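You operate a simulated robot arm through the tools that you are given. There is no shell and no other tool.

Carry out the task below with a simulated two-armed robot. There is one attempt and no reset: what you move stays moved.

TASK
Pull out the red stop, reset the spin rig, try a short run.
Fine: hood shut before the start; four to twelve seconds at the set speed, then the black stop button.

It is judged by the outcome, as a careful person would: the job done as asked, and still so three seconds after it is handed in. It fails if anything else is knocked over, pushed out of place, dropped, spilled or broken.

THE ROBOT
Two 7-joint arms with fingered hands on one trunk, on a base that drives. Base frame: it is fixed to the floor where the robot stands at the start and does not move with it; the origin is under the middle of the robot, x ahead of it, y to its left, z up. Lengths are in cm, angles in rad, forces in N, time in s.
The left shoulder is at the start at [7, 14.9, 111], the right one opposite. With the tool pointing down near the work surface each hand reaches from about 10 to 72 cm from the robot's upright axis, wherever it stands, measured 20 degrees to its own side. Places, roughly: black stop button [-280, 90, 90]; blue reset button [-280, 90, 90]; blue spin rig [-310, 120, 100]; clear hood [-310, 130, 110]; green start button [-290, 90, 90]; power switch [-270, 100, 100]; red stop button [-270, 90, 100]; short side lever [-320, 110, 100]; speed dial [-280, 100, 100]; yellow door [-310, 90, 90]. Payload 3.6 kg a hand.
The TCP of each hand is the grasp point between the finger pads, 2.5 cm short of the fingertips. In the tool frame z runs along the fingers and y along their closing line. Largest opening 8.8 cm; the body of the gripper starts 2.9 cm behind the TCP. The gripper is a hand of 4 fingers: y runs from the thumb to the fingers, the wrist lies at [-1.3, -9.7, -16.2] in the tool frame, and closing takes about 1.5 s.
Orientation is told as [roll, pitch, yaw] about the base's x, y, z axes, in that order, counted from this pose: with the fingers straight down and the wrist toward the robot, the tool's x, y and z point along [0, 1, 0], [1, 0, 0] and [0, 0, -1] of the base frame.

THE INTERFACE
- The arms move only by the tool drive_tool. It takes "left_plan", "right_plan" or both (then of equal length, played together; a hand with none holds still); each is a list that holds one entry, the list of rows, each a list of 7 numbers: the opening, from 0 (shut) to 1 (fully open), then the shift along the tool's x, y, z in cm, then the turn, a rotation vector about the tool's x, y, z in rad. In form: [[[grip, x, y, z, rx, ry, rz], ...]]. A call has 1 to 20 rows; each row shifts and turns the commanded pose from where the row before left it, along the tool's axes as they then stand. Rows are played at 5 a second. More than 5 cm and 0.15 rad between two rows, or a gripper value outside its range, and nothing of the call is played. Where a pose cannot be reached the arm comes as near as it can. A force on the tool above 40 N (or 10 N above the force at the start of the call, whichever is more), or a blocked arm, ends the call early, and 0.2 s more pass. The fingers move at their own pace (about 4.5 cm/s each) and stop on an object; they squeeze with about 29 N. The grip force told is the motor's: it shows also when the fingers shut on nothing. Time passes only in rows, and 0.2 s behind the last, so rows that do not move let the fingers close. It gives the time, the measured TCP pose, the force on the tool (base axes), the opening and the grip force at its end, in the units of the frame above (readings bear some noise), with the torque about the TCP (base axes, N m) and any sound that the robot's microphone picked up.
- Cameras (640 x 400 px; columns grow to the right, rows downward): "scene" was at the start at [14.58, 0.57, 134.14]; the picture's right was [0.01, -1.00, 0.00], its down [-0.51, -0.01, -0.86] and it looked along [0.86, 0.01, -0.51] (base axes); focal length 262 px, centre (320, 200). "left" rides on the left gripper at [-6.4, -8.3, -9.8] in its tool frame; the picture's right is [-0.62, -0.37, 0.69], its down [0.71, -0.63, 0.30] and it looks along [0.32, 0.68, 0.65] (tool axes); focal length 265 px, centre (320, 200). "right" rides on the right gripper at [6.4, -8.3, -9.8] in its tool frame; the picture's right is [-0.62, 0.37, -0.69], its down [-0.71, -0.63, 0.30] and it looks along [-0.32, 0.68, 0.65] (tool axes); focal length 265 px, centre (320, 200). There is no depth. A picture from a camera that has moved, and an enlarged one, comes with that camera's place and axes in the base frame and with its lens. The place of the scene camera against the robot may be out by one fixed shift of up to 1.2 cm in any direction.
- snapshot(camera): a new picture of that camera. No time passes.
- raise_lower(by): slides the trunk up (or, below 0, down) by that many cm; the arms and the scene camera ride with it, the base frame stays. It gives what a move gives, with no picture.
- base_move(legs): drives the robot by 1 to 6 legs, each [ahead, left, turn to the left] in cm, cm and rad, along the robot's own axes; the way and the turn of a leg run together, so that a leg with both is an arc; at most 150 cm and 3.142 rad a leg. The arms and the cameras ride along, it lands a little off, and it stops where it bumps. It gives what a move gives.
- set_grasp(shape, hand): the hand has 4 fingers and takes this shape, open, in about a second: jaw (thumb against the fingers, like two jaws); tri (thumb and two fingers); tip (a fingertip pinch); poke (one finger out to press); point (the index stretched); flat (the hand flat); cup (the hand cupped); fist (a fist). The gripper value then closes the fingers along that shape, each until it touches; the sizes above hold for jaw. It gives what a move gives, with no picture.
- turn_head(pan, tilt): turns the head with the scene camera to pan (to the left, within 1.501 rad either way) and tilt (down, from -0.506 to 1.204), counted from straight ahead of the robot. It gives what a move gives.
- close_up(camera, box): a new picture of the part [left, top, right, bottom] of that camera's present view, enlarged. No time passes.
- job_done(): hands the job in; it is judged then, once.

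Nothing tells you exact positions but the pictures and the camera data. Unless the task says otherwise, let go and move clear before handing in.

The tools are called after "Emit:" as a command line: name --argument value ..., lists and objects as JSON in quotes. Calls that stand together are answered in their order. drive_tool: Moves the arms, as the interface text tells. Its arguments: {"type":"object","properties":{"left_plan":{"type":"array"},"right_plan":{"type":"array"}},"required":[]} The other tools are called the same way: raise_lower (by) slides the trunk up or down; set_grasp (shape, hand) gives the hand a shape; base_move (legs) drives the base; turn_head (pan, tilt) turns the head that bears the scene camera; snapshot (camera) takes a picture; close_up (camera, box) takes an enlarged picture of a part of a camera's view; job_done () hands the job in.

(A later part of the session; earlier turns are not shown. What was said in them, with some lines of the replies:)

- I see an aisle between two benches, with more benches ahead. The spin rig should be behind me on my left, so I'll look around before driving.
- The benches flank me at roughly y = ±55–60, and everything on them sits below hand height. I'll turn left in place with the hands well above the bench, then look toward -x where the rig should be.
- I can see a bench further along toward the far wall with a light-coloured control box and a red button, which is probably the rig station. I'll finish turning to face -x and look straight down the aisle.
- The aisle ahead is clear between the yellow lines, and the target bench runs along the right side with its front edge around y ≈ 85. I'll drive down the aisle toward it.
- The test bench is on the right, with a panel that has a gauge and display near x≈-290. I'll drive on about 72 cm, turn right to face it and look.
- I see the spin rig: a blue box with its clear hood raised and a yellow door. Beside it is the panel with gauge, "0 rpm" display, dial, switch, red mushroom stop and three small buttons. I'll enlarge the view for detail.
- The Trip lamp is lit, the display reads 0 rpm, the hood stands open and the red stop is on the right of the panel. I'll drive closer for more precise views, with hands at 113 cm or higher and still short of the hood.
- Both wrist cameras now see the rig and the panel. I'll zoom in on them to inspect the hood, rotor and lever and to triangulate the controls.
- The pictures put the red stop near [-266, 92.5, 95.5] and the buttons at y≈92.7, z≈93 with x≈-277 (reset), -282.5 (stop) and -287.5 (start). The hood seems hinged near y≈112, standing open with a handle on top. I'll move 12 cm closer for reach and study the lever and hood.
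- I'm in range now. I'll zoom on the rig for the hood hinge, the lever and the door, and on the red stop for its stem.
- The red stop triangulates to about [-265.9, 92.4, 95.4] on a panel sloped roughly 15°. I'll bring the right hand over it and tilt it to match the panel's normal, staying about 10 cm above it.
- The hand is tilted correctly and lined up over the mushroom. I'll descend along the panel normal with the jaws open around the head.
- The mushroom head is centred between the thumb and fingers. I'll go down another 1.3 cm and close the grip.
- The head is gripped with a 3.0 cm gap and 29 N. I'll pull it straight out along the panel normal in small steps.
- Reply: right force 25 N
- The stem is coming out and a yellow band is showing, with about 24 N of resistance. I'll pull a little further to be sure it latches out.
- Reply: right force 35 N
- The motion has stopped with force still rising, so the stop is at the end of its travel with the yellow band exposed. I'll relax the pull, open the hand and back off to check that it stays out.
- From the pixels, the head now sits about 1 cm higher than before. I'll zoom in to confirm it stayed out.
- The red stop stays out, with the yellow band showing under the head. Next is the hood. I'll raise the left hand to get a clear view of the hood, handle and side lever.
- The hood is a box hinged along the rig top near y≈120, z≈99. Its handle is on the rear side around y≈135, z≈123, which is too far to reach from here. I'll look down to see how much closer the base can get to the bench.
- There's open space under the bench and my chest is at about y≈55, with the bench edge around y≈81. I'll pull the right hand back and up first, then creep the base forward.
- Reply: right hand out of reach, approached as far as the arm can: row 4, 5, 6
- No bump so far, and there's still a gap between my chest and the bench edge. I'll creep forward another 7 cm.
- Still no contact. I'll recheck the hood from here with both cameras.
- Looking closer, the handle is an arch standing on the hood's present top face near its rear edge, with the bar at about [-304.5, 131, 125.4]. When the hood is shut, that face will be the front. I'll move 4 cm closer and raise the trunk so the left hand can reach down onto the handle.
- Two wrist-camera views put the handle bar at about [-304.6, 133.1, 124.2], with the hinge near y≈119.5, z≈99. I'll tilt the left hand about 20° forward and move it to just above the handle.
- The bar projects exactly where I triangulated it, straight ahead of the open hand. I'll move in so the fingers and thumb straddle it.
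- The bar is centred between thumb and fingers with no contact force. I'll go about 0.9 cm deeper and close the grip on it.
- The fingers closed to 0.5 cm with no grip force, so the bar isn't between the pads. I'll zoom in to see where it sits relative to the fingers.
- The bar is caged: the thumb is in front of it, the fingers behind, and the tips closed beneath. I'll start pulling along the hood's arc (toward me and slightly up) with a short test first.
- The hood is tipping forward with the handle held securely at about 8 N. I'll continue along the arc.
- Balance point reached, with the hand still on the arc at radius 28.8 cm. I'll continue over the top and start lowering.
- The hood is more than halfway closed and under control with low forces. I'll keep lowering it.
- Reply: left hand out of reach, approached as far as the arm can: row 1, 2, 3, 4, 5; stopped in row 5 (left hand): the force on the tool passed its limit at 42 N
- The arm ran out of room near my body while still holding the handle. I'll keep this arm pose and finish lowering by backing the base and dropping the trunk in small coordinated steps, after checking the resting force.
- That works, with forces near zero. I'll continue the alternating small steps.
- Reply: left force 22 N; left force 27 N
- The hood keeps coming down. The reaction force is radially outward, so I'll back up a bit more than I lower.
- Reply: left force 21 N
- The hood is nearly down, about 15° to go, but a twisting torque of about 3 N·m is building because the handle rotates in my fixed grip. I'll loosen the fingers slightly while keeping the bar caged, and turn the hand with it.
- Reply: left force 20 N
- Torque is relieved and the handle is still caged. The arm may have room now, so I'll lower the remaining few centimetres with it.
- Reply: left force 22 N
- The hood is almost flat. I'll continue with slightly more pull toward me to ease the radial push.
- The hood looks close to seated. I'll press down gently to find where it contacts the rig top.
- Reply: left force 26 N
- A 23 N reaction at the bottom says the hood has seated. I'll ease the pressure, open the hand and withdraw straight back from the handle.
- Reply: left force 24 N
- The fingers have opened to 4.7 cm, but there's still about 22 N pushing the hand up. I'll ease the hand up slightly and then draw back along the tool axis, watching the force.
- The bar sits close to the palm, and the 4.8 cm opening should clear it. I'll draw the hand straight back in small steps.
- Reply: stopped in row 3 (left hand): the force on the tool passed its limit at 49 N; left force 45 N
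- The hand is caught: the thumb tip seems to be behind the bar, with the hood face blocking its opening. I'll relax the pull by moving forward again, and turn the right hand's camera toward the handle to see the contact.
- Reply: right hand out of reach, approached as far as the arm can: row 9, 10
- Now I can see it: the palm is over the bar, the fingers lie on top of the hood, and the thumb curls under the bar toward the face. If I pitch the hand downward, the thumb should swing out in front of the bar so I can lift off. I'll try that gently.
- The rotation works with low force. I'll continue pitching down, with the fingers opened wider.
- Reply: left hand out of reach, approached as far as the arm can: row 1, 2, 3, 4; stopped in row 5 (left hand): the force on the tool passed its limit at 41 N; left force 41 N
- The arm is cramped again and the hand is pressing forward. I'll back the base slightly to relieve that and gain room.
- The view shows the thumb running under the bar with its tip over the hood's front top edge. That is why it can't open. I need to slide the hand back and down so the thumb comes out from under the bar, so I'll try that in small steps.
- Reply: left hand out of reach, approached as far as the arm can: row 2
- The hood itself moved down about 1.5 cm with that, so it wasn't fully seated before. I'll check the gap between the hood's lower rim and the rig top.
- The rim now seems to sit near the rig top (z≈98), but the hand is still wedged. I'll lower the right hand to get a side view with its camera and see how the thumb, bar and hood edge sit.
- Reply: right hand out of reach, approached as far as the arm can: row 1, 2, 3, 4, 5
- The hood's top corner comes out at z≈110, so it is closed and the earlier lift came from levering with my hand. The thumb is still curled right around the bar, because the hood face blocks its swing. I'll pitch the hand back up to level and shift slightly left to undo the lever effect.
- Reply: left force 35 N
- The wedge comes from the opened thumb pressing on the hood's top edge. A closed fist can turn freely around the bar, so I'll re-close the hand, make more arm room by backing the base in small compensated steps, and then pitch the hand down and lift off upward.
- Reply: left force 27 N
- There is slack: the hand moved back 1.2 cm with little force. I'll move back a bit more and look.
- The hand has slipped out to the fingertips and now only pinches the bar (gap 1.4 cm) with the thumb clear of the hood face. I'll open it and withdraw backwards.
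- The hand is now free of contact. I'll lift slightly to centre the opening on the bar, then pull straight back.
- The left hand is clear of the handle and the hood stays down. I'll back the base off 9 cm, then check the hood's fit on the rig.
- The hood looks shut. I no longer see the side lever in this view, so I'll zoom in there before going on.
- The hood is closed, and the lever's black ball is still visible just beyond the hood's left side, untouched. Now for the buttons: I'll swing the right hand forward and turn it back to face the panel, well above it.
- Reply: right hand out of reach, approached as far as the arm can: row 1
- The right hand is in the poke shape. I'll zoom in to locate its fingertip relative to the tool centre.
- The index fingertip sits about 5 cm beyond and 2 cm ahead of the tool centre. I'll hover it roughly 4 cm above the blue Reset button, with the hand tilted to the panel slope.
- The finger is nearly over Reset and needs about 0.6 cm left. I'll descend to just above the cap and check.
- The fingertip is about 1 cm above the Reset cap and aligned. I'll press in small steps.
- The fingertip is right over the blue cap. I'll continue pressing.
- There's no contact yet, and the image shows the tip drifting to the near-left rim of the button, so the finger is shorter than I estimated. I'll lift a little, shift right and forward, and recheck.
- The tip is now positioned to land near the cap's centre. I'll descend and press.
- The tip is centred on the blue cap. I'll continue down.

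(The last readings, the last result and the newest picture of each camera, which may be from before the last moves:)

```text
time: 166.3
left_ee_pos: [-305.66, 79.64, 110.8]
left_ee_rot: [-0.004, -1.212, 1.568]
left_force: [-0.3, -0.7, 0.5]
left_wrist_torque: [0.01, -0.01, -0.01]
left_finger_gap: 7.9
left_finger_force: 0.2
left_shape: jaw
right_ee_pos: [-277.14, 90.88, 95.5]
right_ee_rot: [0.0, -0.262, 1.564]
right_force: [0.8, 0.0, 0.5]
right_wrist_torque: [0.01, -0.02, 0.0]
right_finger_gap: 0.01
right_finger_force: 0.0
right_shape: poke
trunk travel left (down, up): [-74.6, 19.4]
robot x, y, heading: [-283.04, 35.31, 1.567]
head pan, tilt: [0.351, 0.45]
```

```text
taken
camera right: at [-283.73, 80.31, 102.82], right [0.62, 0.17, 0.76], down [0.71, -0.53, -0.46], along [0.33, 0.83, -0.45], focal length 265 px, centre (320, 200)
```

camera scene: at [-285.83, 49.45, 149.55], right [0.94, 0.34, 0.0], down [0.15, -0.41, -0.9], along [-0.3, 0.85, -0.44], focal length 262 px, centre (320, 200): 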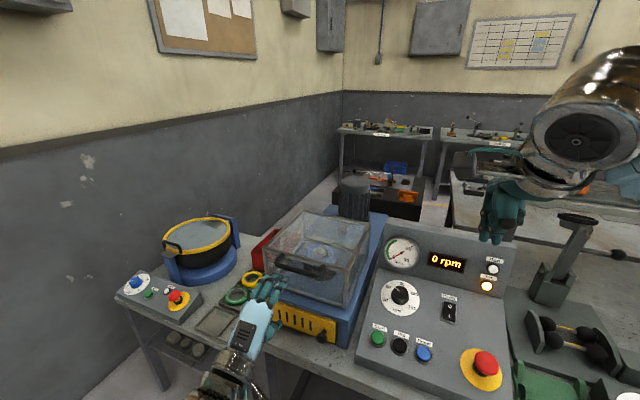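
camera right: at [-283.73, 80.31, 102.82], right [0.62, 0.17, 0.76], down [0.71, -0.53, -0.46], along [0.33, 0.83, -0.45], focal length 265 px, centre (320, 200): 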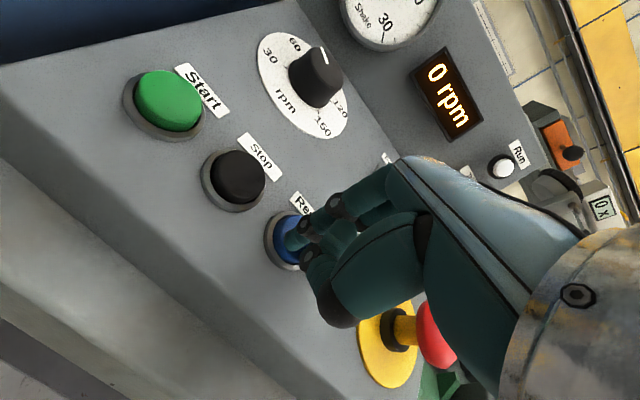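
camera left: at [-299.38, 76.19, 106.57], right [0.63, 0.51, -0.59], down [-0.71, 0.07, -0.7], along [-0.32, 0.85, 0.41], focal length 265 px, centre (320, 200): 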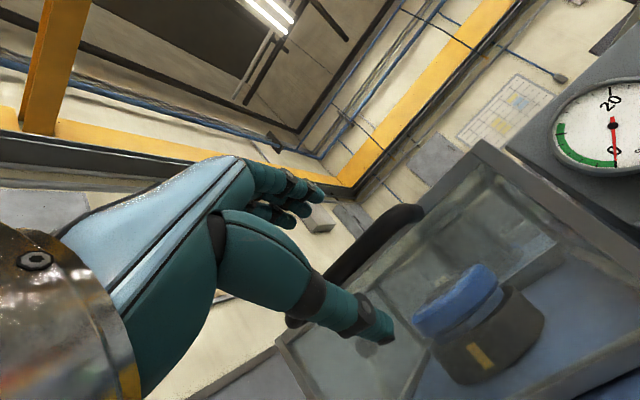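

Emit:
drive_tool --right_plan '[[[0, 0, 0, 0.25, 0, 0, 0], [0, 0, 0, 0.25, 0, 0, 0], [0, 0, 0, 0, 0, 0, 0]]]'

Emit:
close_up --camera "right" --box '[220, 170, 360, 300]'

```text
time: 167.1
left_ee_pos: [-305.8, 79.65, 110.94]
left_ee_rot: [-0.005, -1.213, 1.568]
left_force: [-0.8, -0.5, 0.5]
left_wrist_torque: [-0.02, 0.01, -0.01]
left_finger_gap: 7.89
left_finger_force: 0.1
left_shape: jaw
right_ee_pos: [-277.16, 91.09, 95.08]
right_ee_rot: [0.002, -0.264, 1.565]
right_force: [0.4, 0.4, 3.6]
right_wrist_torque: [0.0, -0.01, -0.01]
right_finger_gap: 0.0
right_finger_force: 0.0
right_shape: poke
trunk travel left (down, up): [-74.6, 19.4]
robot x, y, heading: [-283.37, 35.28, 1.561]
head pan, tilt: [0.351, 0.45]
heard: click
```

```text
3.08 times, centred on (290, 235) of right
camera zoom: at [-283.73, 80.46, 102.38], right [0.62, 0.17, 0.76], down [0.71, -0.53, -0.46], along [0.33, 0.83, -0.45], focal length 817 px, centre (412, 92)
```

zoom: 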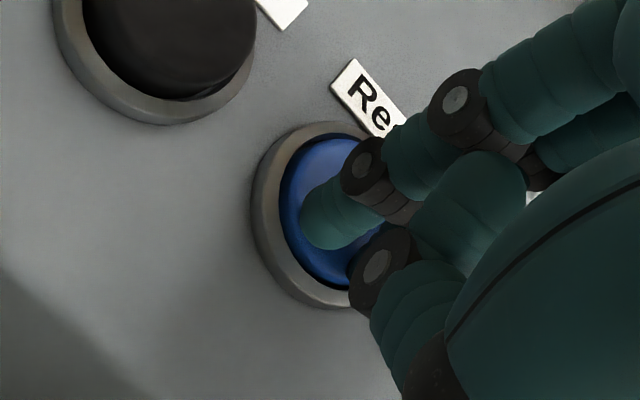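

A click was heard with 3.6 N: Reset is pressed. I'll back the finger off and check the Trip lamp.

Emit:
drive_tool --right_plan '[[[0, 0, 0, 0, 0, 0, 0], [0, 0, 0, -1, 0, 0, 0], [0, 0, 0, -1.5, 0, 0, 0], [0, 0, 0, -1.5, 0, 0, 0], [0, 0, 0, 0, 0, 0, 0]]]'

Emit:
close_up --camera "scene" --box '[360, 220, 540, 400]'

Emit:
close_up --camera "scene" --box '[240, 190, 400, 350]'

Emit:
snapshot --camera "right"

```text
time: 168.3
left_ee_pos: [-305.89, 79.73, 110.83]
left_ee_rot: [-0.006, -1.213, 1.568]
left_force: [-0.4, -0.6, 0.3]
left_wrist_torque: [-0.01, -0.01, 0.02]
left_finger_gap: 7.91
left_finger_force: 0.1
left_shape: jaw
right_ee_pos: [-277.14, 90.09, 98.91]
right_ee_rot: [0.0, -0.262, 1.564]
right_force: [0.0, 0.6, -0.3]
right_wrist_torque: [-0.01, 0.0, 0.04]
right_finger_gap: 0.0
right_finger_force: 0.1
right_shape: poke
trunk travel left (down, up): [-74.6, 19.4]
robot x, y, heading: [-283.29, 35.25, 1.561]
head pan, tilt: [0.351, 0.45]
```

```text
2.22 times, centred on (450, 310) of scene
camera zoom: at [-285.8, 49.48, 149.55], right [0.94, 0.34, 0.0], down [0.15, -0.41, -0.9], along [-0.3, 0.85, -0.44], focal length 582 px, centre (31, -44)
```

zoom: 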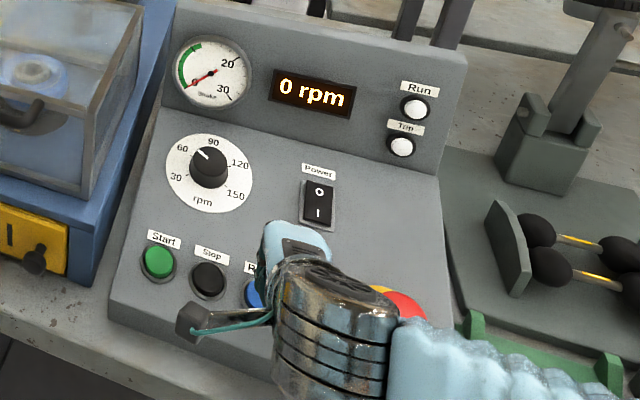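

```text
2.50 times, centred on (320, 270) of scene
camera zoom: at [-285.8, 49.48, 149.55], right [0.94, 0.34, 0.0], down [0.15, -0.41, -0.9], along [-0.3, 0.85, -0.44], focal length 654 px, centre (320, 25)
```

zoom: 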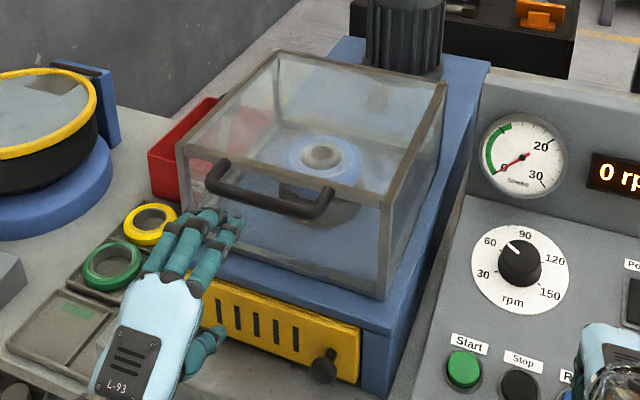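

```text
taken
camera right: at [-283.77, 79.47, 106.28], right [0.62, 0.17, 0.76], down [0.71, -0.53, -0.46], along [0.33, 0.83, -0.46], focal length 265 px, centre (320, 200)
```

right: 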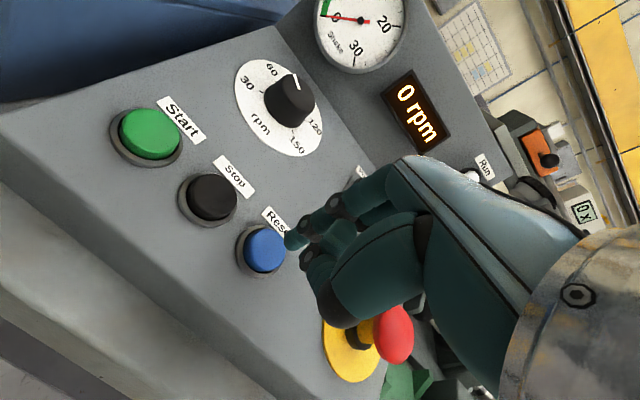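

The Trip lamp is out, so the reset took. Before starting I want a proper look at the side lever and the yellow door, so I'll bring the left hand's camera up and around to the rig's left side.

Emit:
drive_tool --left_plan '[[[0.9, 3.6, 2.8, -1.05, 0, 0, 0], [0.9, 3.6, 2.8, -1.05, 0, 0, 0], [0.9, 3.6, 2.8, -1.05, 0, 0, 0], [0.9, 3.6, 2.8, -1.05, 0, 0, 0], [0.9, 3.6, 2.8, -1.05, 0, 0, 0], [0.9, 0, 0, 0, 0.13, 0, 0], [0.9, 0, 0, 0, 0.13, 0, 0], [0.9, 0, 0, 0, 0.13, 0, 0], [0.9, 0, 0, 0, 0.13, 0, 0], [0.9, 0, 0, 0, 0, 0, 0]]]'

Emit:
snapshot --camera "left"

Emit:
snapshot --camera "scene"

```text
time: 170.5
left_ee_pos: [-323.78, 79.77, 125.82]
left_ee_rot: [-0.002, -0.69, 1.564]
left_force: [-0.2, 0.3, 0.3]
left_wrist_torque: [0.01, 0.0, -0.02]
left_finger_gap: 7.88
left_finger_force: 0.1
left_shape: jaw
right_ee_pos: [-277.17, 89.9, 98.97]
right_ee_rot: [-0.001, -0.262, 1.564]
right_force: [-0.4, 0.3, -0.2]
right_wrist_torque: [0.01, 0.01, -0.01]
right_finger_gap: 0.01
right_finger_force: 0.1
right_shape: poke
trunk travel left (down, up): [-74.6, 19.4]
robot x, y, heading: [-283.28, 35.41, 1.565]
head pan, tilt: [0.351, 0.45]
```

```text
taken
camera left: at [-317.43, 67.01, 128.11], right [0.62, 0.15, -0.77], down [-0.72, -0.28, -0.64], along [-0.32, 0.95, -0.07], focal length 265 px, centre (320, 200)
```

left: 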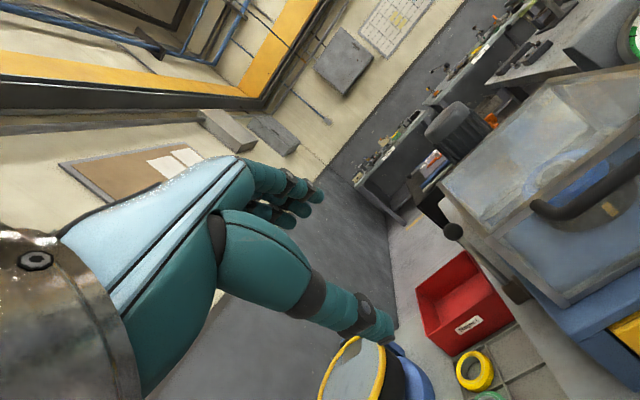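

```text
taken
camera scene: at [-285.81, 49.36, 149.56], right [0.94, 0.34, 0.0], down [0.15, -0.41, -0.9], along [-0.3, 0.85, -0.43], focal length 262 px, centre (320, 200)
```

scene: 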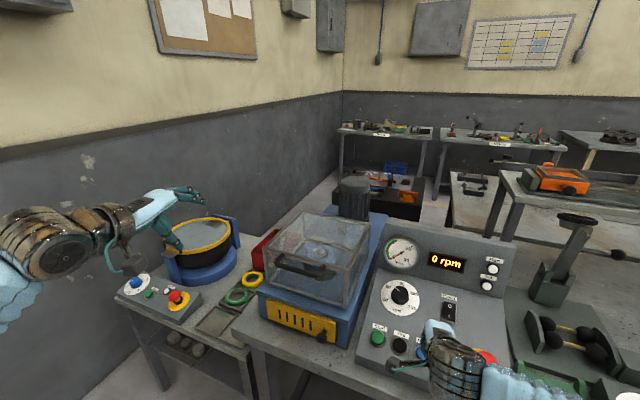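

Emit:
close_up --camera "left" --box '[400, 120, 640, 360]'

Emit:
close_up --camera "left" --box '[420, 190, 560, 320]'

```text
1.67 times, centred on (520, 240) of left
camera zoom: at [-317.43, 67.01, 128.11], right [0.62, 0.15, -0.77], down [-0.72, -0.28, -0.64], along [-0.32, 0.95, -0.07], focal length 442 px, centre (-13, 133)
```

zoom: 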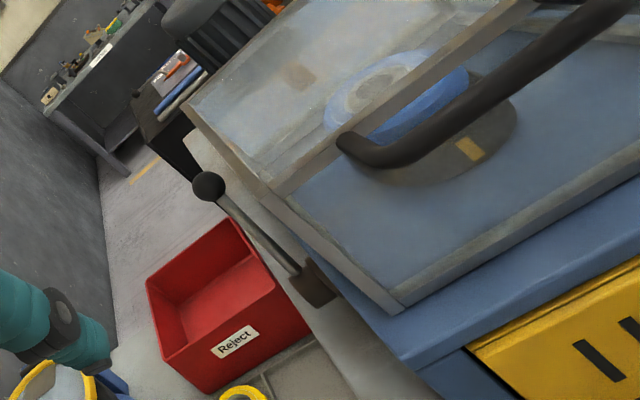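

```text
3.08 times, centred on (490, 255) of left
camera zoom: at [-317.43, 67.01, 128.11], right [0.62, 0.15, -0.77], down [-0.72, -0.28, -0.64], along [-0.32, 0.95, -0.07], focal length 817 px, centre (-203, 31)
```

zoom: 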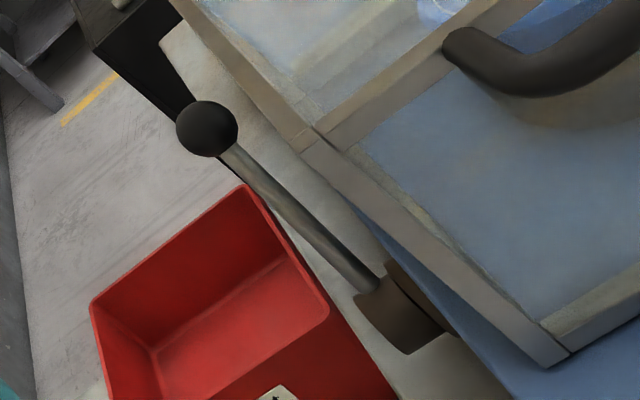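

The lever is a plain, unlabelled handle on a block, and the hood rim is seated on the rig top. The door is shut and the trip is cleared, so I'll move the finger over to the green Start button, staying at hover height.

Emit:
drive_tool --right_plan '[[[0, 3.4, 0.1, 0, 0, 0, 0], [0, 3.4, 0.1, 0, 0, 0, 0], [0, 3.3, 0.1, 0, 0, 0, 0], [0, 0, 0, 0, 0, 0, 0]]]'

Emit:
snapshot --camera "right"

Emit:
close_up --camera "right" --box '[220, 170, 360, 300]'

```text
time: 171.5
left_ee_pos: [-323.66, 79.88, 125.78]
left_ee_rot: [-0.002, -0.692, 1.563]
left_force: [0.5, -0.1, -0.4]
left_wrist_torque: [-0.01, 0.01, -0.04]
left_finger_gap: 7.9
left_finger_force: 0.1
left_shape: jaw
right_ee_pos: [-287.27, 90.46, 98.91]
right_ee_rot: [0.002, -0.262, 1.564]
right_force: [-0.1, 0.0, 0.4]
right_wrist_torque: [0.01, 0.01, 0.02]
right_finger_gap: 0.0
right_finger_force: 0.1
right_shape: poke
trunk travel left (down, up): [-74.6, 19.4]
robot x, y, heading: [-283.06, 35.26, 1.566]
head pan, tilt: [0.351, 0.45]
```

```text
taken
camera right: at [-293.83, 79.97, 106.2], right [0.62, 0.17, 0.76], down [0.71, -0.54, -0.46], along [0.33, 0.83, -0.46], focal length 265 px, centre (320, 200)
```

right: 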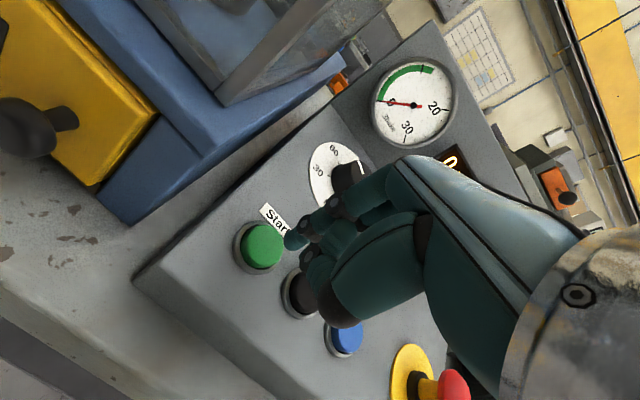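

```text
3.08 times, centred on (290, 235) of right
camera zoom: at [-293.83, 79.97, 106.2], right [0.62, 0.17, 0.76], down [0.71, -0.54, -0.46], along [0.33, 0.83, -0.46], focal length 817 px, centre (412, 92)
```

zoom: 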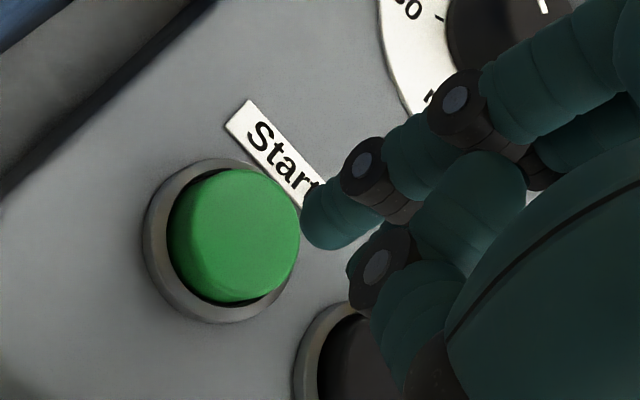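

The Start cap appears in the same relative spot as Reset did, and the finger clears the neighbouring buttons. Hood is shut and the trip is cleared, so I'll press Start and lift again.

Emit:
drive_tool --right_plan '[[[0, 0.3, 0.1, 1.5, 0, 0, 0], [0, 0, 0, 1.2, 0, 0, 0], [0, 0, 0, 0.8, 0, 0, 0], [0, 0, 0, 0.3, 0, 0, 0], [0, 0, 0, 0.25, 0, 0, 0], [0, 0, 0, 0, 0, 0, 0]]]'

Emit:
close_up --camera "scene" --box '[370, 220, 520, 330]'

Emit:
close_up --camera "right" --box '[220, 170, 360, 300]'

```text
time: 172.9
left_ee_pos: [-323.71, 79.56, 125.91]
left_ee_rot: [-0.004, -0.694, 1.562]
left_force: [0.4, 0.5, -0.5]
left_wrist_torque: [-0.01, 0.0, 0.03]
left_finger_gap: 7.93
left_finger_force: 0.1
left_shape: jaw
right_ee_pos: [-287.53, 91.67, 95.05]
right_ee_rot: [0.001, -0.262, 1.563]
right_force: [0.5, -0.9, 3.8]
right_wrist_torque: [-0.02, -0.07, -0.02]
right_finger_gap: 0.0
right_finger_force: 0.2
right_shape: poke
trunk travel left (down, up): [-74.6, 19.4]
robot x, y, heading: [-282.9, 35.37, 1.567]
head pan, tilt: [0.351, 0.45]
heard: click
```

```text
3.64 times, centred on (445, 275) of scene
camera zoom: at [-285.81, 49.34, 149.56], right [0.94, 0.34, 0.0], down [0.15, -0.41, -0.9], along [-0.3, 0.85, -0.43], focal length 952 px, centre (-134, -73)
```

zoom: 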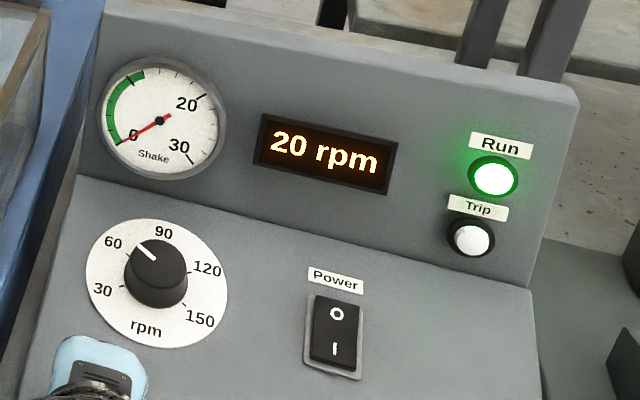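

```text
3.08 times, centred on (290, 235) of right
camera zoom: at [-294.1, 81.04, 102.42], right [0.62, 0.17, 0.76], down [0.71, -0.53, -0.46], along [0.33, 0.83, -0.45], focal length 817 px, centre (412, 92)
```

zoom: 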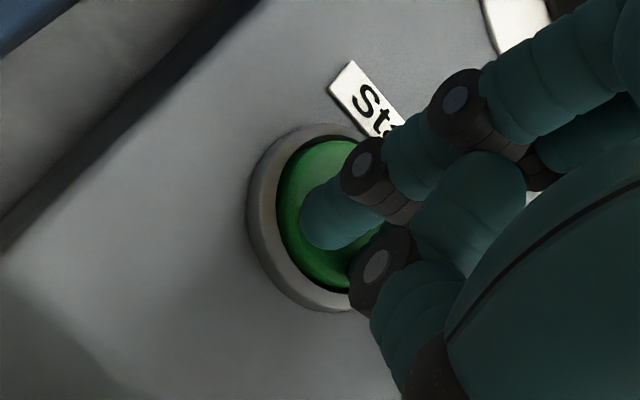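

It's running: the Run lamp is green and the display shows 20 rpm and rising. I'll lift off and move across to hover over the black Stop button, watching the speed.

Emit:
drive_tool --right_plan '[[[0, 0, 0, -2.5, 0, 0, 0], [0, -2.6, -0.05, 0, 0, 0, 0], [0, -2.5, -0.05, 0, 0, 0, 0]]]'

Emit:
close_up --camera "scene" --box '[370, 220, 520, 330]'

Emit:
close_up --camera "right" --box '[220, 170, 360, 300]'

```text
time: 173.7
left_ee_pos: [-323.7, 79.83, 125.96]
left_ee_rot: [-0.004, -0.692, 1.561]
left_force: [-1.0, 0.2, -0.1]
left_wrist_torque: [0.01, -0.06, 0.02]
left_finger_gap: 7.9
left_finger_force: 0.0
left_shape: jaw
right_ee_pos: [-282.46, 90.81, 97.37]
right_ee_rot: [0.001, -0.262, 1.563]
right_force: [0.1, -0.5, -0.4]
right_wrist_torque: [0.05, 0.0, -0.01]
right_finger_gap: 0.0
right_finger_force: 0.0
right_shape: poke
trunk travel left (down, up): [-74.6, 19.4]
robot x, y, heading: [-283.57, 35.41, 1.567]
head pan, tilt: [0.351, 0.45]
```

```text
3.64 times, centred on (445, 275) of scene
camera zoom: at [-285.64, 49.43, 149.56], right [0.94, 0.34, 0.0], down [0.15, -0.41, -0.9], along [-0.3, 0.85, -0.43], focal length 952 px, centre (-134, -73)
```

zoom: 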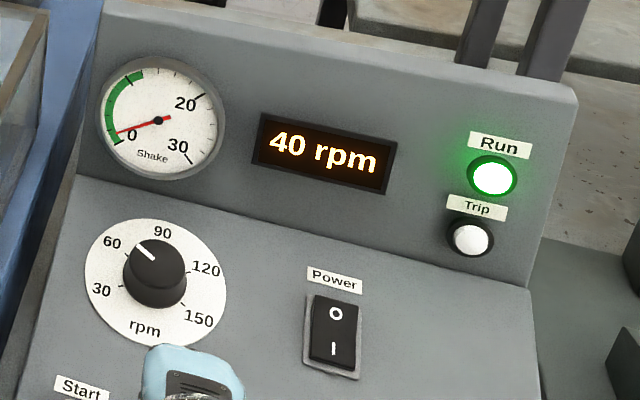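

```text
3.08 times, centred on (290, 235) of right
camera zoom: at [-288.95, 80.21, 104.7], right [0.62, 0.17, 0.76], down [0.71, -0.53, -0.46], along [0.33, 0.83, -0.46], focal length 817 px, centre (412, 92)
```

zoom: 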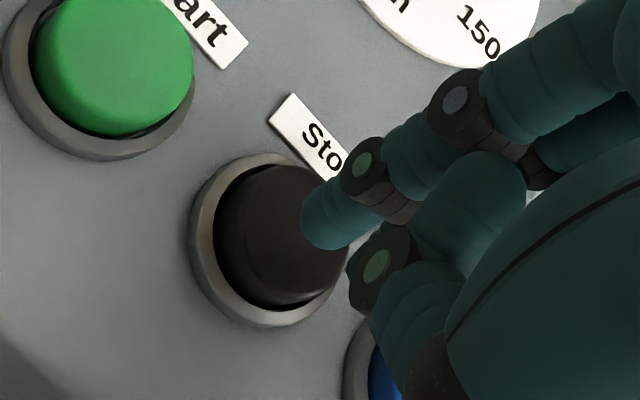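

The speed is 40 rpm and climbing about 25 rpm per second, with shake low. The finger is lined up over Stop, so I'll wait for it to settle.

Emit:
drive_tool --right_plan '[[[0, 0, 0, 0, 0, 0, 0], [0, 0, 0, 0, 0, 0, 0], [0, 0, 0, 0, 0, 0, 0]]]'

Emit:
close_up --camera "scene" --box '[370, 220, 520, 330]'

```text
time: 174.5
left_ee_pos: [-323.92, 79.75, 125.8]
left_ee_rot: [-0.003, -0.692, 1.563]
left_force: [-0.6, 0.3, -0.3]
left_wrist_torque: [0.03, -0.01, 0.02]
left_finger_gap: 7.88
left_finger_force: 0.0
left_shape: jaw
right_ee_pos: [-282.57, 90.77, 97.4]
right_ee_rot: [-0.001, -0.262, 1.562]
right_force: [0.1, 0.0, -0.4]
right_wrist_torque: [0.0, 0.0, 0.01]
right_finger_gap: 0.0
right_finger_force: 0.0
right_shape: poke
trunk travel left (down, up): [-74.6, 19.4]
robot x, y, heading: [-283.77, 35.24, 1.562]
head pan, tilt: [0.351, 0.45]
```

```text
3.64 times, centred on (445, 275) of scene
camera zoom: at [-285.89, 49.44, 149.55], right [0.94, 0.34, 0.0], down [0.15, -0.41, -0.9], along [-0.3, 0.85, -0.44], focal length 952 px, centre (-134, -73)
```

zoom: 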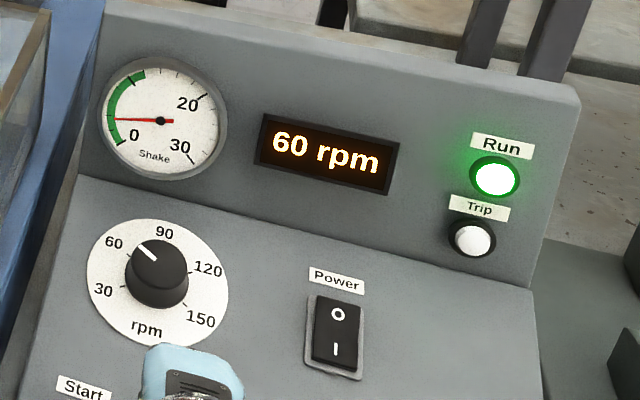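

Emit:
drive_tool --right_plan '[[[0, 0, 0, 0, 0, 0, 0], [0, 0, 0, 0, 0, 0, 0]]]'

Emit:
close_up --camera "scene" --box '[370, 220, 520, 330]'

```text
time: 175.1
left_ee_pos: [-323.71, 79.83, 125.81]
left_ee_rot: [-0.004, -0.694, 1.563]
left_force: [-0.6, 0.6, -0.8]
left_wrist_torque: [0.03, -0.03, 0.04]
left_finger_gap: 7.91
left_finger_force: 0.1
left_shape: jaw
right_ee_pos: [-282.48, 90.77, 97.3]
right_ee_rot: [-0.001, -0.26, 1.565]
right_force: [0.4, -0.2, -0.6]
right_wrist_torque: [0.01, -0.01, 0.0]
right_finger_gap: 0.0
right_finger_force: 0.1
right_shape: poke
trunk travel left (down, up): [-74.6, 19.4]
robot x, y, heading: [-282.85, 34.98, 1.561]
head pan, tilt: [0.351, 0.45]
```

```text
3.64 times, centred on (445, 275) of scene
camera zoom: at [-285.85, 49.43, 149.55], right [0.94, 0.34, 0.0], down [0.15, -0.41, -0.9], along [-0.3, 0.85, -0.44], focal length 952 px, centre (-134, -73)
```

zoom: 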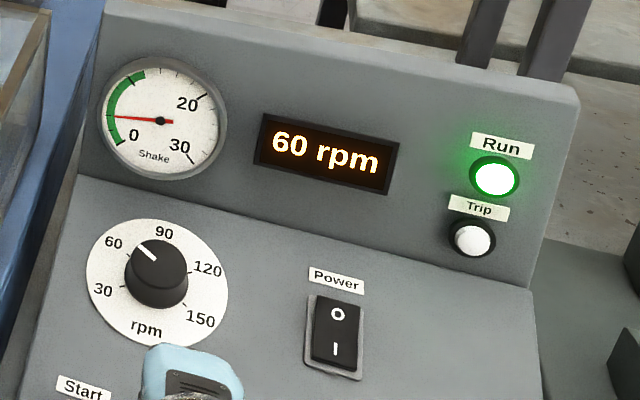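

Emit:
drive_tool --right_plan '[[[0, 0, 0, 0, 0, 0, 0], [0, 0, 0, 0, 0, 0, 0], [0, 0, 0, 0, 0, 0, 0]]]'

Emit:
close_up --camera "scene" --box '[370, 220, 520, 330]'

Emit:
close_up --camera "scene" --box '[260, 190, 390, 330]'

```text
time: 175.9
left_ee_pos: [-323.79, 79.82, 125.82]
left_ee_rot: [-0.002, -0.693, 1.564]
left_force: [0.4, 0.0, -0.4]
left_wrist_torque: [0.0, 0.01, 0.01]
left_finger_gap: 7.91
left_finger_force: 0.1
left_shape: jaw
right_ee_pos: [-282.38, 90.83, 97.25]
right_ee_rot: [0.001, -0.262, 1.564]
right_force: [0.1, 0.0, -1.2]
right_wrist_torque: [-0.03, -0.02, -0.03]
right_finger_gap: 0.0
right_finger_force: 0.1
right_shape: poke
trunk travel left (down, up): [-74.6, 19.4]
robot x, y, heading: [-283.32, 35.3, 1.569]
head pan, tilt: [0.351, 0.45]
```

```text
3.64 times, centred on (445, 275) of scene
camera zoom: at [-285.8, 49.42, 149.55], right [0.94, 0.34, 0.0], down [0.15, -0.41, -0.9], along [-0.3, 0.85, -0.44], focal length 952 px, centre (-134, -73)
```

zoom: 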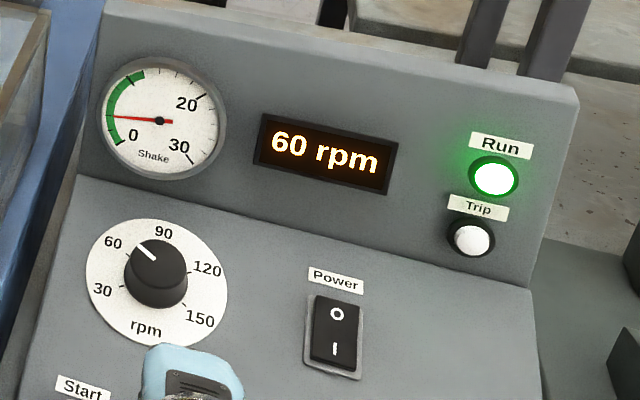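

```text
2.86 times, centred on (325, 260) of scene
camera zoom: at [-285.8, 49.42, 149.55], right [0.94, 0.34, 0.0], down [0.15, -0.41, -0.9], along [-0.3, 0.85, -0.44], focal length 748 px, centre (306, 29)
```

zoom: 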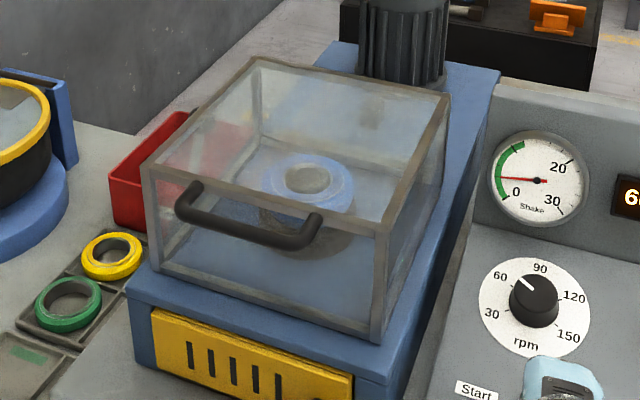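

The speed is steady at 60 rpm, reached at about t=174.5, with shake in the green and the hood shut. I'll hold for a few seconds and check midway.

Emit:
drive_tool --right_plan '[[[0, 0, 0, 0, 0, 0, 0], [0, 0, 0, 0, 0, 0, 0], [0, 0, 0, 0, 0, 0, 0], [0, 0, 0, 0, 0, 0, 0], [0, 0, 0, 0, 0, 0, 0], [0, 0, 0, 0, 0, 0, 0], [0, 0, 0, 0, 0, 0, 0], [0, 0, 0, 0, 0, 0, 0], [0, 0, 0, 0, 0, 0, 0], [0, 0, 0, 0, 0, 0, 0]]]'

Emit:
close_up --camera "scene" --box '[370, 220, 520, 330]'

Emit:
close_up --camera "right" --box '[220, 170, 360, 300]'

```text
time: 178.1
left_ee_pos: [-323.68, 79.74, 125.81]
left_ee_rot: [-0.003, -0.692, 1.565]
left_force: [0.4, -0.7, 0.0]
left_wrist_torque: [-0.04, 0.0, 0.01]
left_finger_gap: 7.92
left_finger_force: 0.1
left_shape: jaw
right_ee_pos: [-282.52, 90.76, 97.41]
right_ee_rot: [0.0, -0.263, 1.564]
right_force: [-0.7, -0.1, 0.7]
right_wrist_torque: [0.04, -0.01, 0.0]
right_finger_gap: 0.02
right_finger_force: 0.0
right_shape: poke
trunk travel left (down, up): [-74.6, 19.4]
robot x, y, heading: [-283.25, 35.24, 1.564]
head pan, tilt: [0.351, 0.45]
```

```text
3.64 times, centred on (445, 275) of scene
camera zoom: at [-285.8, 49.42, 149.55], right [0.94, 0.34, 0.0], down [0.15, -0.41, -0.9], along [-0.3, 0.85, -0.44], focal length 952 px, centre (-134, -73)
```

zoom: 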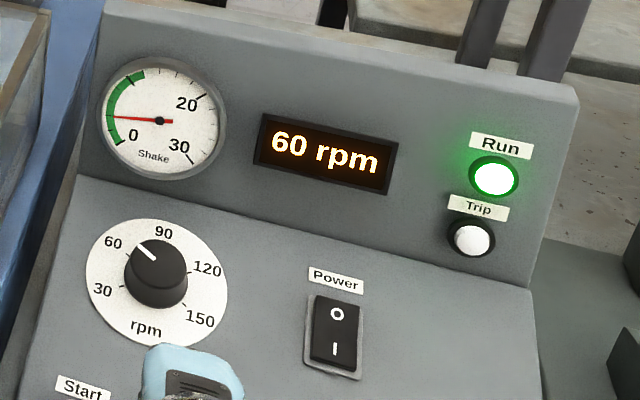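

```text
3.08 times, centred on (290, 235) of right
camera zoom: at [-289.07, 80.22, 104.7], right [0.62, 0.17, 0.76], down [0.71, -0.53, -0.46], along [0.33, 0.83, -0.46], focal length 817 px, centre (412, 92)
```

zoom: 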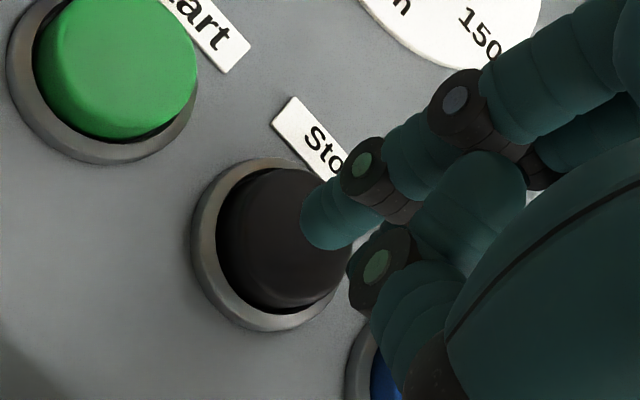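

Speed and shake are steady after about 3.6 s at 60 rpm. I'll wait two more seconds and then press the black Stop.

Emit:
drive_tool --right_plan '[[[0, 0, 0, 0, 0, 0, 0], [0, 0, 0, 0, 0, 0, 0], [0, 0, 0, 0, 0, 0, 0], [0, 0, 0, 0, 0, 0, 0], [0, 0, 0, 0, 0, 0, 0], [0, 0, 0, 0, 0, 0, 0], [0, 0, 0, 0, 0, 0, 0], [0, 0, 0, 0, 0, 0, 0], [0, 0, 0, 0, 0, 0, 0], [0, 0, 0, 1.2, 0, 0, 0], [0, 0, 0, 0.7, 0, 0, 0], [0, 0, 0, 0.3, 0, 0, 0], [0, 0, 0, 0.25, 0, 0, 0], [0, 0, 0, 0.1, 0, 0, 0], [0, 0, 0, 0, 0, 0, 0]]]'

Emit:
close_up --camera "scene" --box '[370, 220, 520, 330]'

Emit:
close_up --camera "right" --box '[220, 170, 360, 300]'

```text
time: 181.3
left_ee_pos: [-323.79, 79.79, 125.86]
left_ee_rot: [-0.004, -0.692, 1.565]
left_force: [0.6, 0.2, -0.5]
left_wrist_torque: [0.0, 0.03, 0.0]
left_finger_gap: 7.93
left_finger_force: 0.0
left_shape: jaw
right_ee_pos: [-282.49, 91.35, 95.04]
right_ee_rot: [0.0, -0.264, 1.563]
right_force: [-1.3, 1.2, 5.4]
right_wrist_torque: [0.06, -0.04, 0.0]
right_finger_gap: 0.0
right_finger_force: 0.2
right_shape: poke
trunk travel left (down, up): [-74.6, 19.4]
robot x, y, heading: [-283.41, 35.12, 1.559]
head pan, tilt: [0.351, 0.45]
heard: click
```

```text
3.64 times, centred on (445, 275) of scene
camera zoom: at [-285.81, 49.33, 149.57], right [0.94, 0.34, 0.0], down [0.15, -0.41, -0.9], along [-0.3, 0.85, -0.43], focal length 952 px, centre (-134, -73)
```

zoom: 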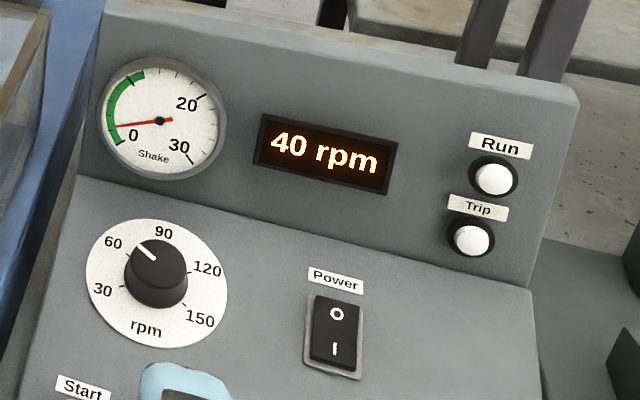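

```text
3.08 times, centred on (290, 235) of right
camera zoom: at [-289.04, 80.86, 102.36], right [0.62, 0.17, 0.76], down [0.71, -0.53, -0.46], along [0.33, 0.83, -0.45], focal length 817 px, centre (412, 92)
```

zoom: 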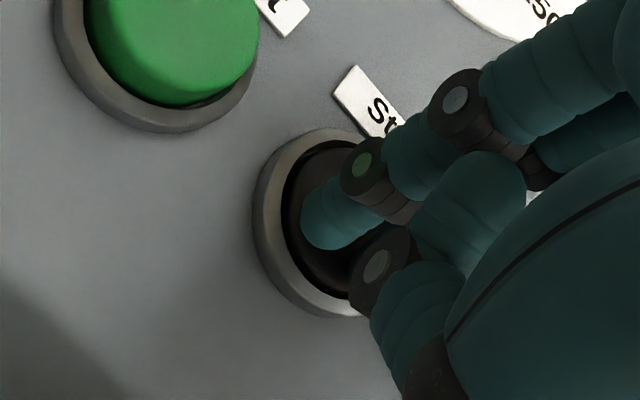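

Click heard, the Run lamp is out and the speed is falling after about 6 s at 60 rpm. I'll lift the finger clear and let the rotor coast down.

Emit:
drive_tool --right_plan '[[[0, 0, 0, -1.5, 0, 0, 0], [0, 0, 0, -2.5, 0, 0, 0], [0, 0, 0, -3, 0, 0, 0], [0, 0, 0, -3, 0, 0, 0], [0, 0, 0, -3, 0, 0, 0], [0, 0, 0, 0, 0, 0, 0], [0, 0, 0, 0, 0, 0, 0], [0, 0, 0, 0, 0, 0, 0], [0, 0, 0, 0, 0, 0, 0], [0, 0, 0, 0, 0, 0, 0]]]'

Emit:
snapshot --camera "scene"

Emit:
close_up --camera "scene" --box '[350, 220, 530, 400]'

```text
time: 183.5
left_ee_pos: [-323.8, 79.89, 125.76]
left_ee_rot: [-0.005, -0.694, 1.564]
left_force: [0.4, 0.9, -1.0]
left_wrist_torque: [0.01, 0.01, 0.0]
left_finger_gap: 7.92
left_finger_force: 0.1
left_shape: jaw
right_ee_pos: [-282.54, 88.04, 107.5]
right_ee_rot: [-0.001, -0.259, 1.564]
right_force: [0.1, -1.1, 0.5]
right_wrist_torque: [-0.03, -0.05, -0.02]
right_finger_gap: 0.02
right_finger_force: 0.1
right_shape: poke
trunk travel left (down, up): [-74.6, 19.4]
robot x, y, heading: [-283.34, 35.35, 1.564]
head pan, tilt: [0.351, 0.45]
```

```text
taken
camera scene: at [-285.8, 49.47, 149.55], right [0.94, 0.34, 0.0], down [0.15, -0.41, -0.9], along [-0.3, 0.85, -0.44], focal length 262 px, centre (320, 200)
```

scene: 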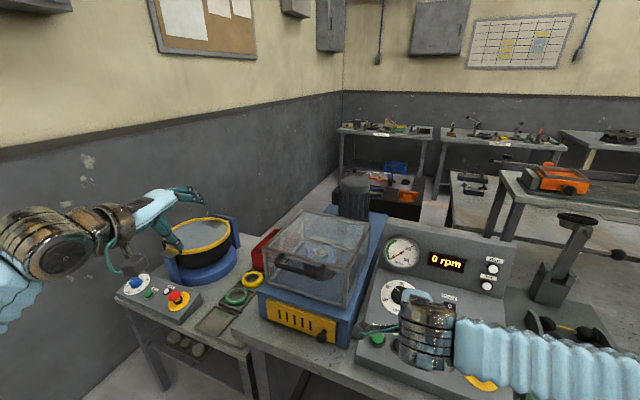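

```text
2.22 times, centred on (440, 310) of scene
camera zoom: at [-285.8, 49.47, 149.55], right [0.94, 0.34, 0.0], down [0.15, -0.41, -0.9], along [-0.3, 0.85, -0.44], focal length 582 px, centre (53, -44)
```

zoom: 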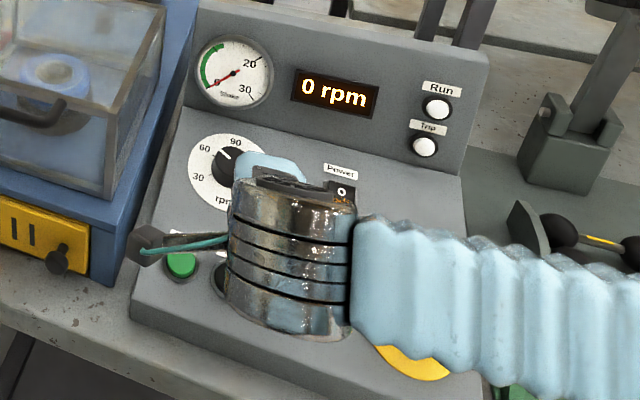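

The display reads 0 rpm with both lamps out. I'll raise everything straight up with the trunk, back away and do a final check.

Emit:
raise_lower --by 14

Emit:
base_move --legs '[[-25, 0, 0]]'

Emit:
turn_head --pan 0.2 --tilt 0.6

Emit:
snapshot --camera "scene"

```text
time: 185.2
left_ee_pos: [-323.69, 79.87, 139.78]
left_ee_rot: [-0.003, -0.693, 1.563]
left_force: [-0.1, -0.2, -0.2]
left_wrist_torque: [-0.03, -0.01, 0.01]
left_finger_gap: 7.91
left_finger_force: 0.1
left_shape: jaw
right_ee_pos: [-282.47, 88.06, 121.46]
right_ee_rot: [-0.001, -0.261, 1.565]
right_force: [0.2, 0.5, -0.1]
right_wrist_torque: [0.04, -0.04, 0.01]
right_finger_gap: 0.01
right_finger_force: 0.1
right_shape: poke
trunk travel left (down, up): [-88.6, 5.4]
robot x, y, heading: [-283.27, 35.18, 1.566]
head pan, tilt: [0.351, 0.45]
```

```text
time: 189.0
left_ee_pos: [-323.43, 55.42, 139.76]
left_ee_rot: [0.0, -0.692, 1.556]
left_force: [-0.4, 0.7, -0.2]
left_wrist_torque: [-0.02, 0.0, 0.02]
left_finger_gap: 7.93
left_finger_force: 0.0
left_shape: jaw
right_ee_pos: [-282.18, 63.38, 121.27]
right_ee_rot: [0.003, -0.258, 1.559]
right_force: [0.2, 0.2, 0.2]
right_wrist_torque: [0.0, 0.02, 0.06]
right_finger_gap: 0.0
right_finger_force: 0.0
right_shape: poke
trunk travel left (down, up): [-88.6, 5.4]
robot x, y, heading: [-283.42, 10.24, 1.562]
head pan, tilt: [0.351, 0.45]
```

```text
time: 189.7
left_ee_pos: [-323.57, 55.33, 139.71]
left_ee_rot: [-0.001, -0.691, 1.557]
left_force: [-0.4, 0.3, -0.9]
left_wrist_torque: [-0.01, 0.01, 0.01]
left_finger_gap: 7.92
left_finger_force: 0.0
left_shape: jaw
right_ee_pos: [-282.22, 63.37, 121.28]
right_ee_rot: [0.001, -0.26, 1.558]
right_force: [0.3, 0.3, 0.4]
right_wrist_torque: [0.0, -0.02, 0.02]
right_finger_gap: 0.0
right_finger_force: 0.1
right_shape: poke
trunk travel left (down, up): [-88.6, 5.4]
robot x, y, heading: [-283.45, 10.41, 1.56]
head pan, tilt: [0.201, 0.6]
```

```text
taken
camera scene: at [-284.34, 24.59, 162.18], right [0.98, 0.19, 0.0], down [0.11, -0.56, -0.82], along [-0.16, 0.81, -0.57], focal length 262 px, centre (320, 200)
```

scene: 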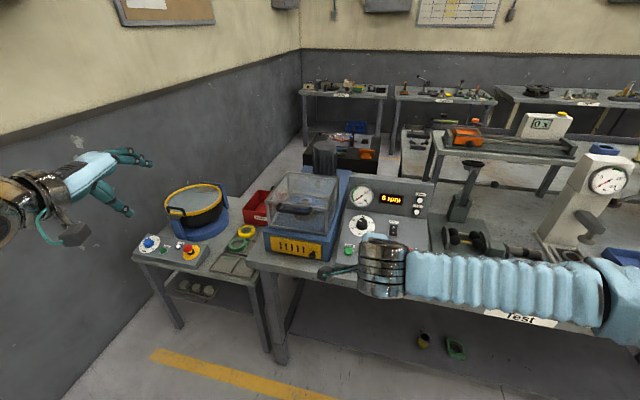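

Everything is quiet. My right arm hides the red stop from the head camera, so I'll check it with the wrist camera.

Emit:
snapshot --camera "right"

Emit:
close_up --camera "scene" --box '[230, 140, 440, 270]'

```text
taken
camera right: at [-288.9, 52.75, 128.68], right [0.62, 0.17, 0.76], down [0.71, -0.54, -0.46], along [0.33, 0.82, -0.46], focal length 265 px, centre (320, 200)
```

right: 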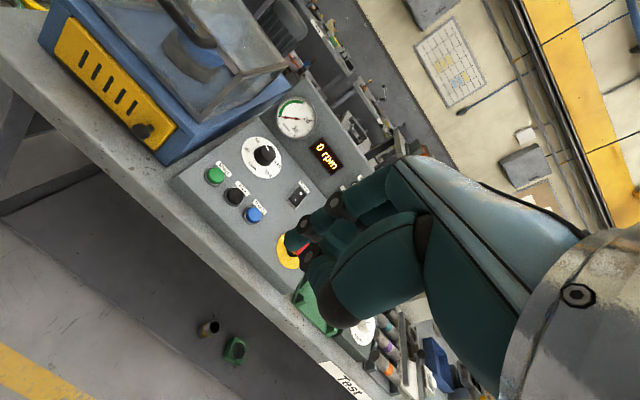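

```text
3.05 times, centred on (335, 205) of scene
camera zoom: at [-284.34, 24.59, 162.18], right [0.98, 0.19, 0.0], down [0.11, -0.56, -0.82], along [-0.16, 0.81, -0.57], focal length 798 px, centre (274, 185)
```

zoom: 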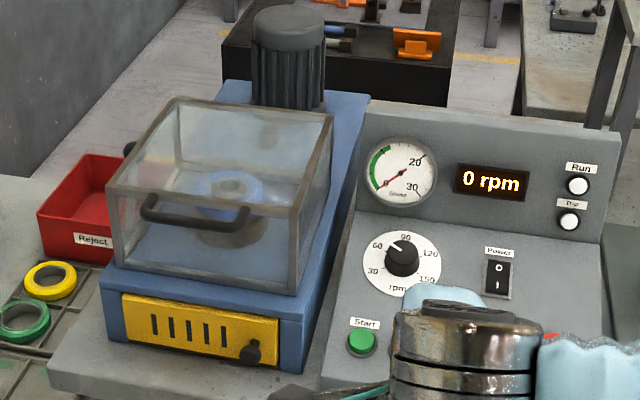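

Emit:
drive_tool --right_plan '[[[0, -4, 0, -1, 0, 0, 0], [0, -4, 0, -1, 0, 0, 0], [0, -4, 0, -1, 0, 0, 0], [0, -4, 0, -1, 0, 0, 0], [0, -4, 0, 0, 0, 0, 0], [0, 0, 0, 0, 0, 0, 0]]]'

Emit:
snapshot --camera "right"

Emit:
close_up --camera "scene" --box '[230, 140, 480, 300]'

```text
time: 191.1
left_ee_pos: [-323.84, 55.27, 139.79]
left_ee_rot: [-0.003, -0.692, 1.557]
left_force: [-0.9, 1.3, -0.5]
left_wrist_torque: [-0.02, 0.04, 0.0]
left_finger_gap: 7.94
left_finger_force: 0.1
left_shape: jaw
right_ee_pos: [-262.38, 61.78, 125.38]
right_ee_rot: [0.0, -0.259, 1.561]
right_force: [-0.2, 0.1, 0.2]
right_wrist_torque: [-0.04, -0.01, -0.01]
right_finger_gap: 0.0
right_finger_force: 0.1
right_shape: poke
trunk travel left (down, up): [-88.6, 5.4]
robot x, y, heading: [-283.6, 10.14, 1.555]
head pan, tilt: [0.201, 0.6]
```

```text
taken
camera right: at [-269.09, 51.2, 132.63], right [0.62, 0.17, 0.76], down [0.71, -0.54, -0.46], along [0.33, 0.82, -0.46], focal length 265 px, centre (320, 200)
```

right: 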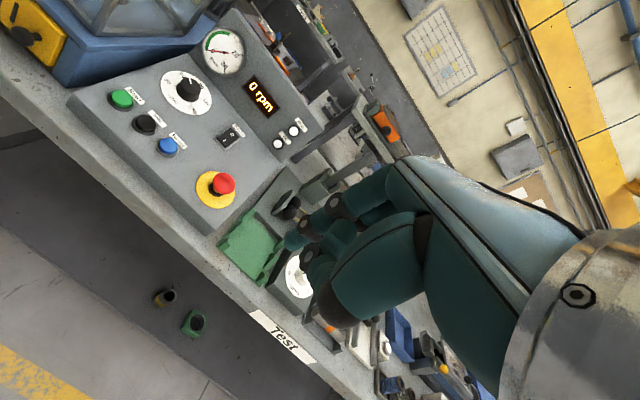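

```text
2.50 times, centred on (355, 220) of scene
camera zoom: at [-284.62, 24.52, 162.18], right [0.98, 0.19, 0.0], down [0.11, -0.56, -0.82], along [-0.15, 0.81, -0.57], focal length 654 px, centre (232, 150)
```

zoom: 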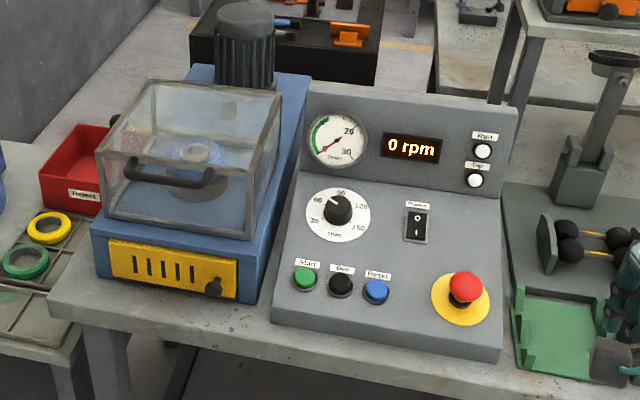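

The hood is shut, the display reads 0 rpm with both lamps off, and the red stop is still out. Nothing around the rig is disturbed and both hands are clear, so I'm handing the job in.

Emit:
job_done

```text
The job is handed in.
```

The short run is done and handed in. The rig ran at 60 rpm for about 6 seconds with the hood shut, and I then stopped it with the black button.

- **Red stop:** pulled out to the end of its travel, and it stayed out.
- **Hood:** closed by its handle before the start. My thumb caught on the handle as I let go, and the hood lifted about 1.5 cm for a moment. It was closed again before I pressed reset or start.
- **Reset:** one press of the blue button, and the Trip lamp went out.
- **Run:** the speed settled at 60 rpm and the shake gauge stayed in the green.
- **Stop:** the Run lamp went out and the display was back at 0 rpm about two seconds later.

I didn't touch the speed dial, power switch, side lever or yellow door. At my last look, both lamps were off, the red stop was still out, nothing near the rig looked disturbed, and I was clear of the bench.
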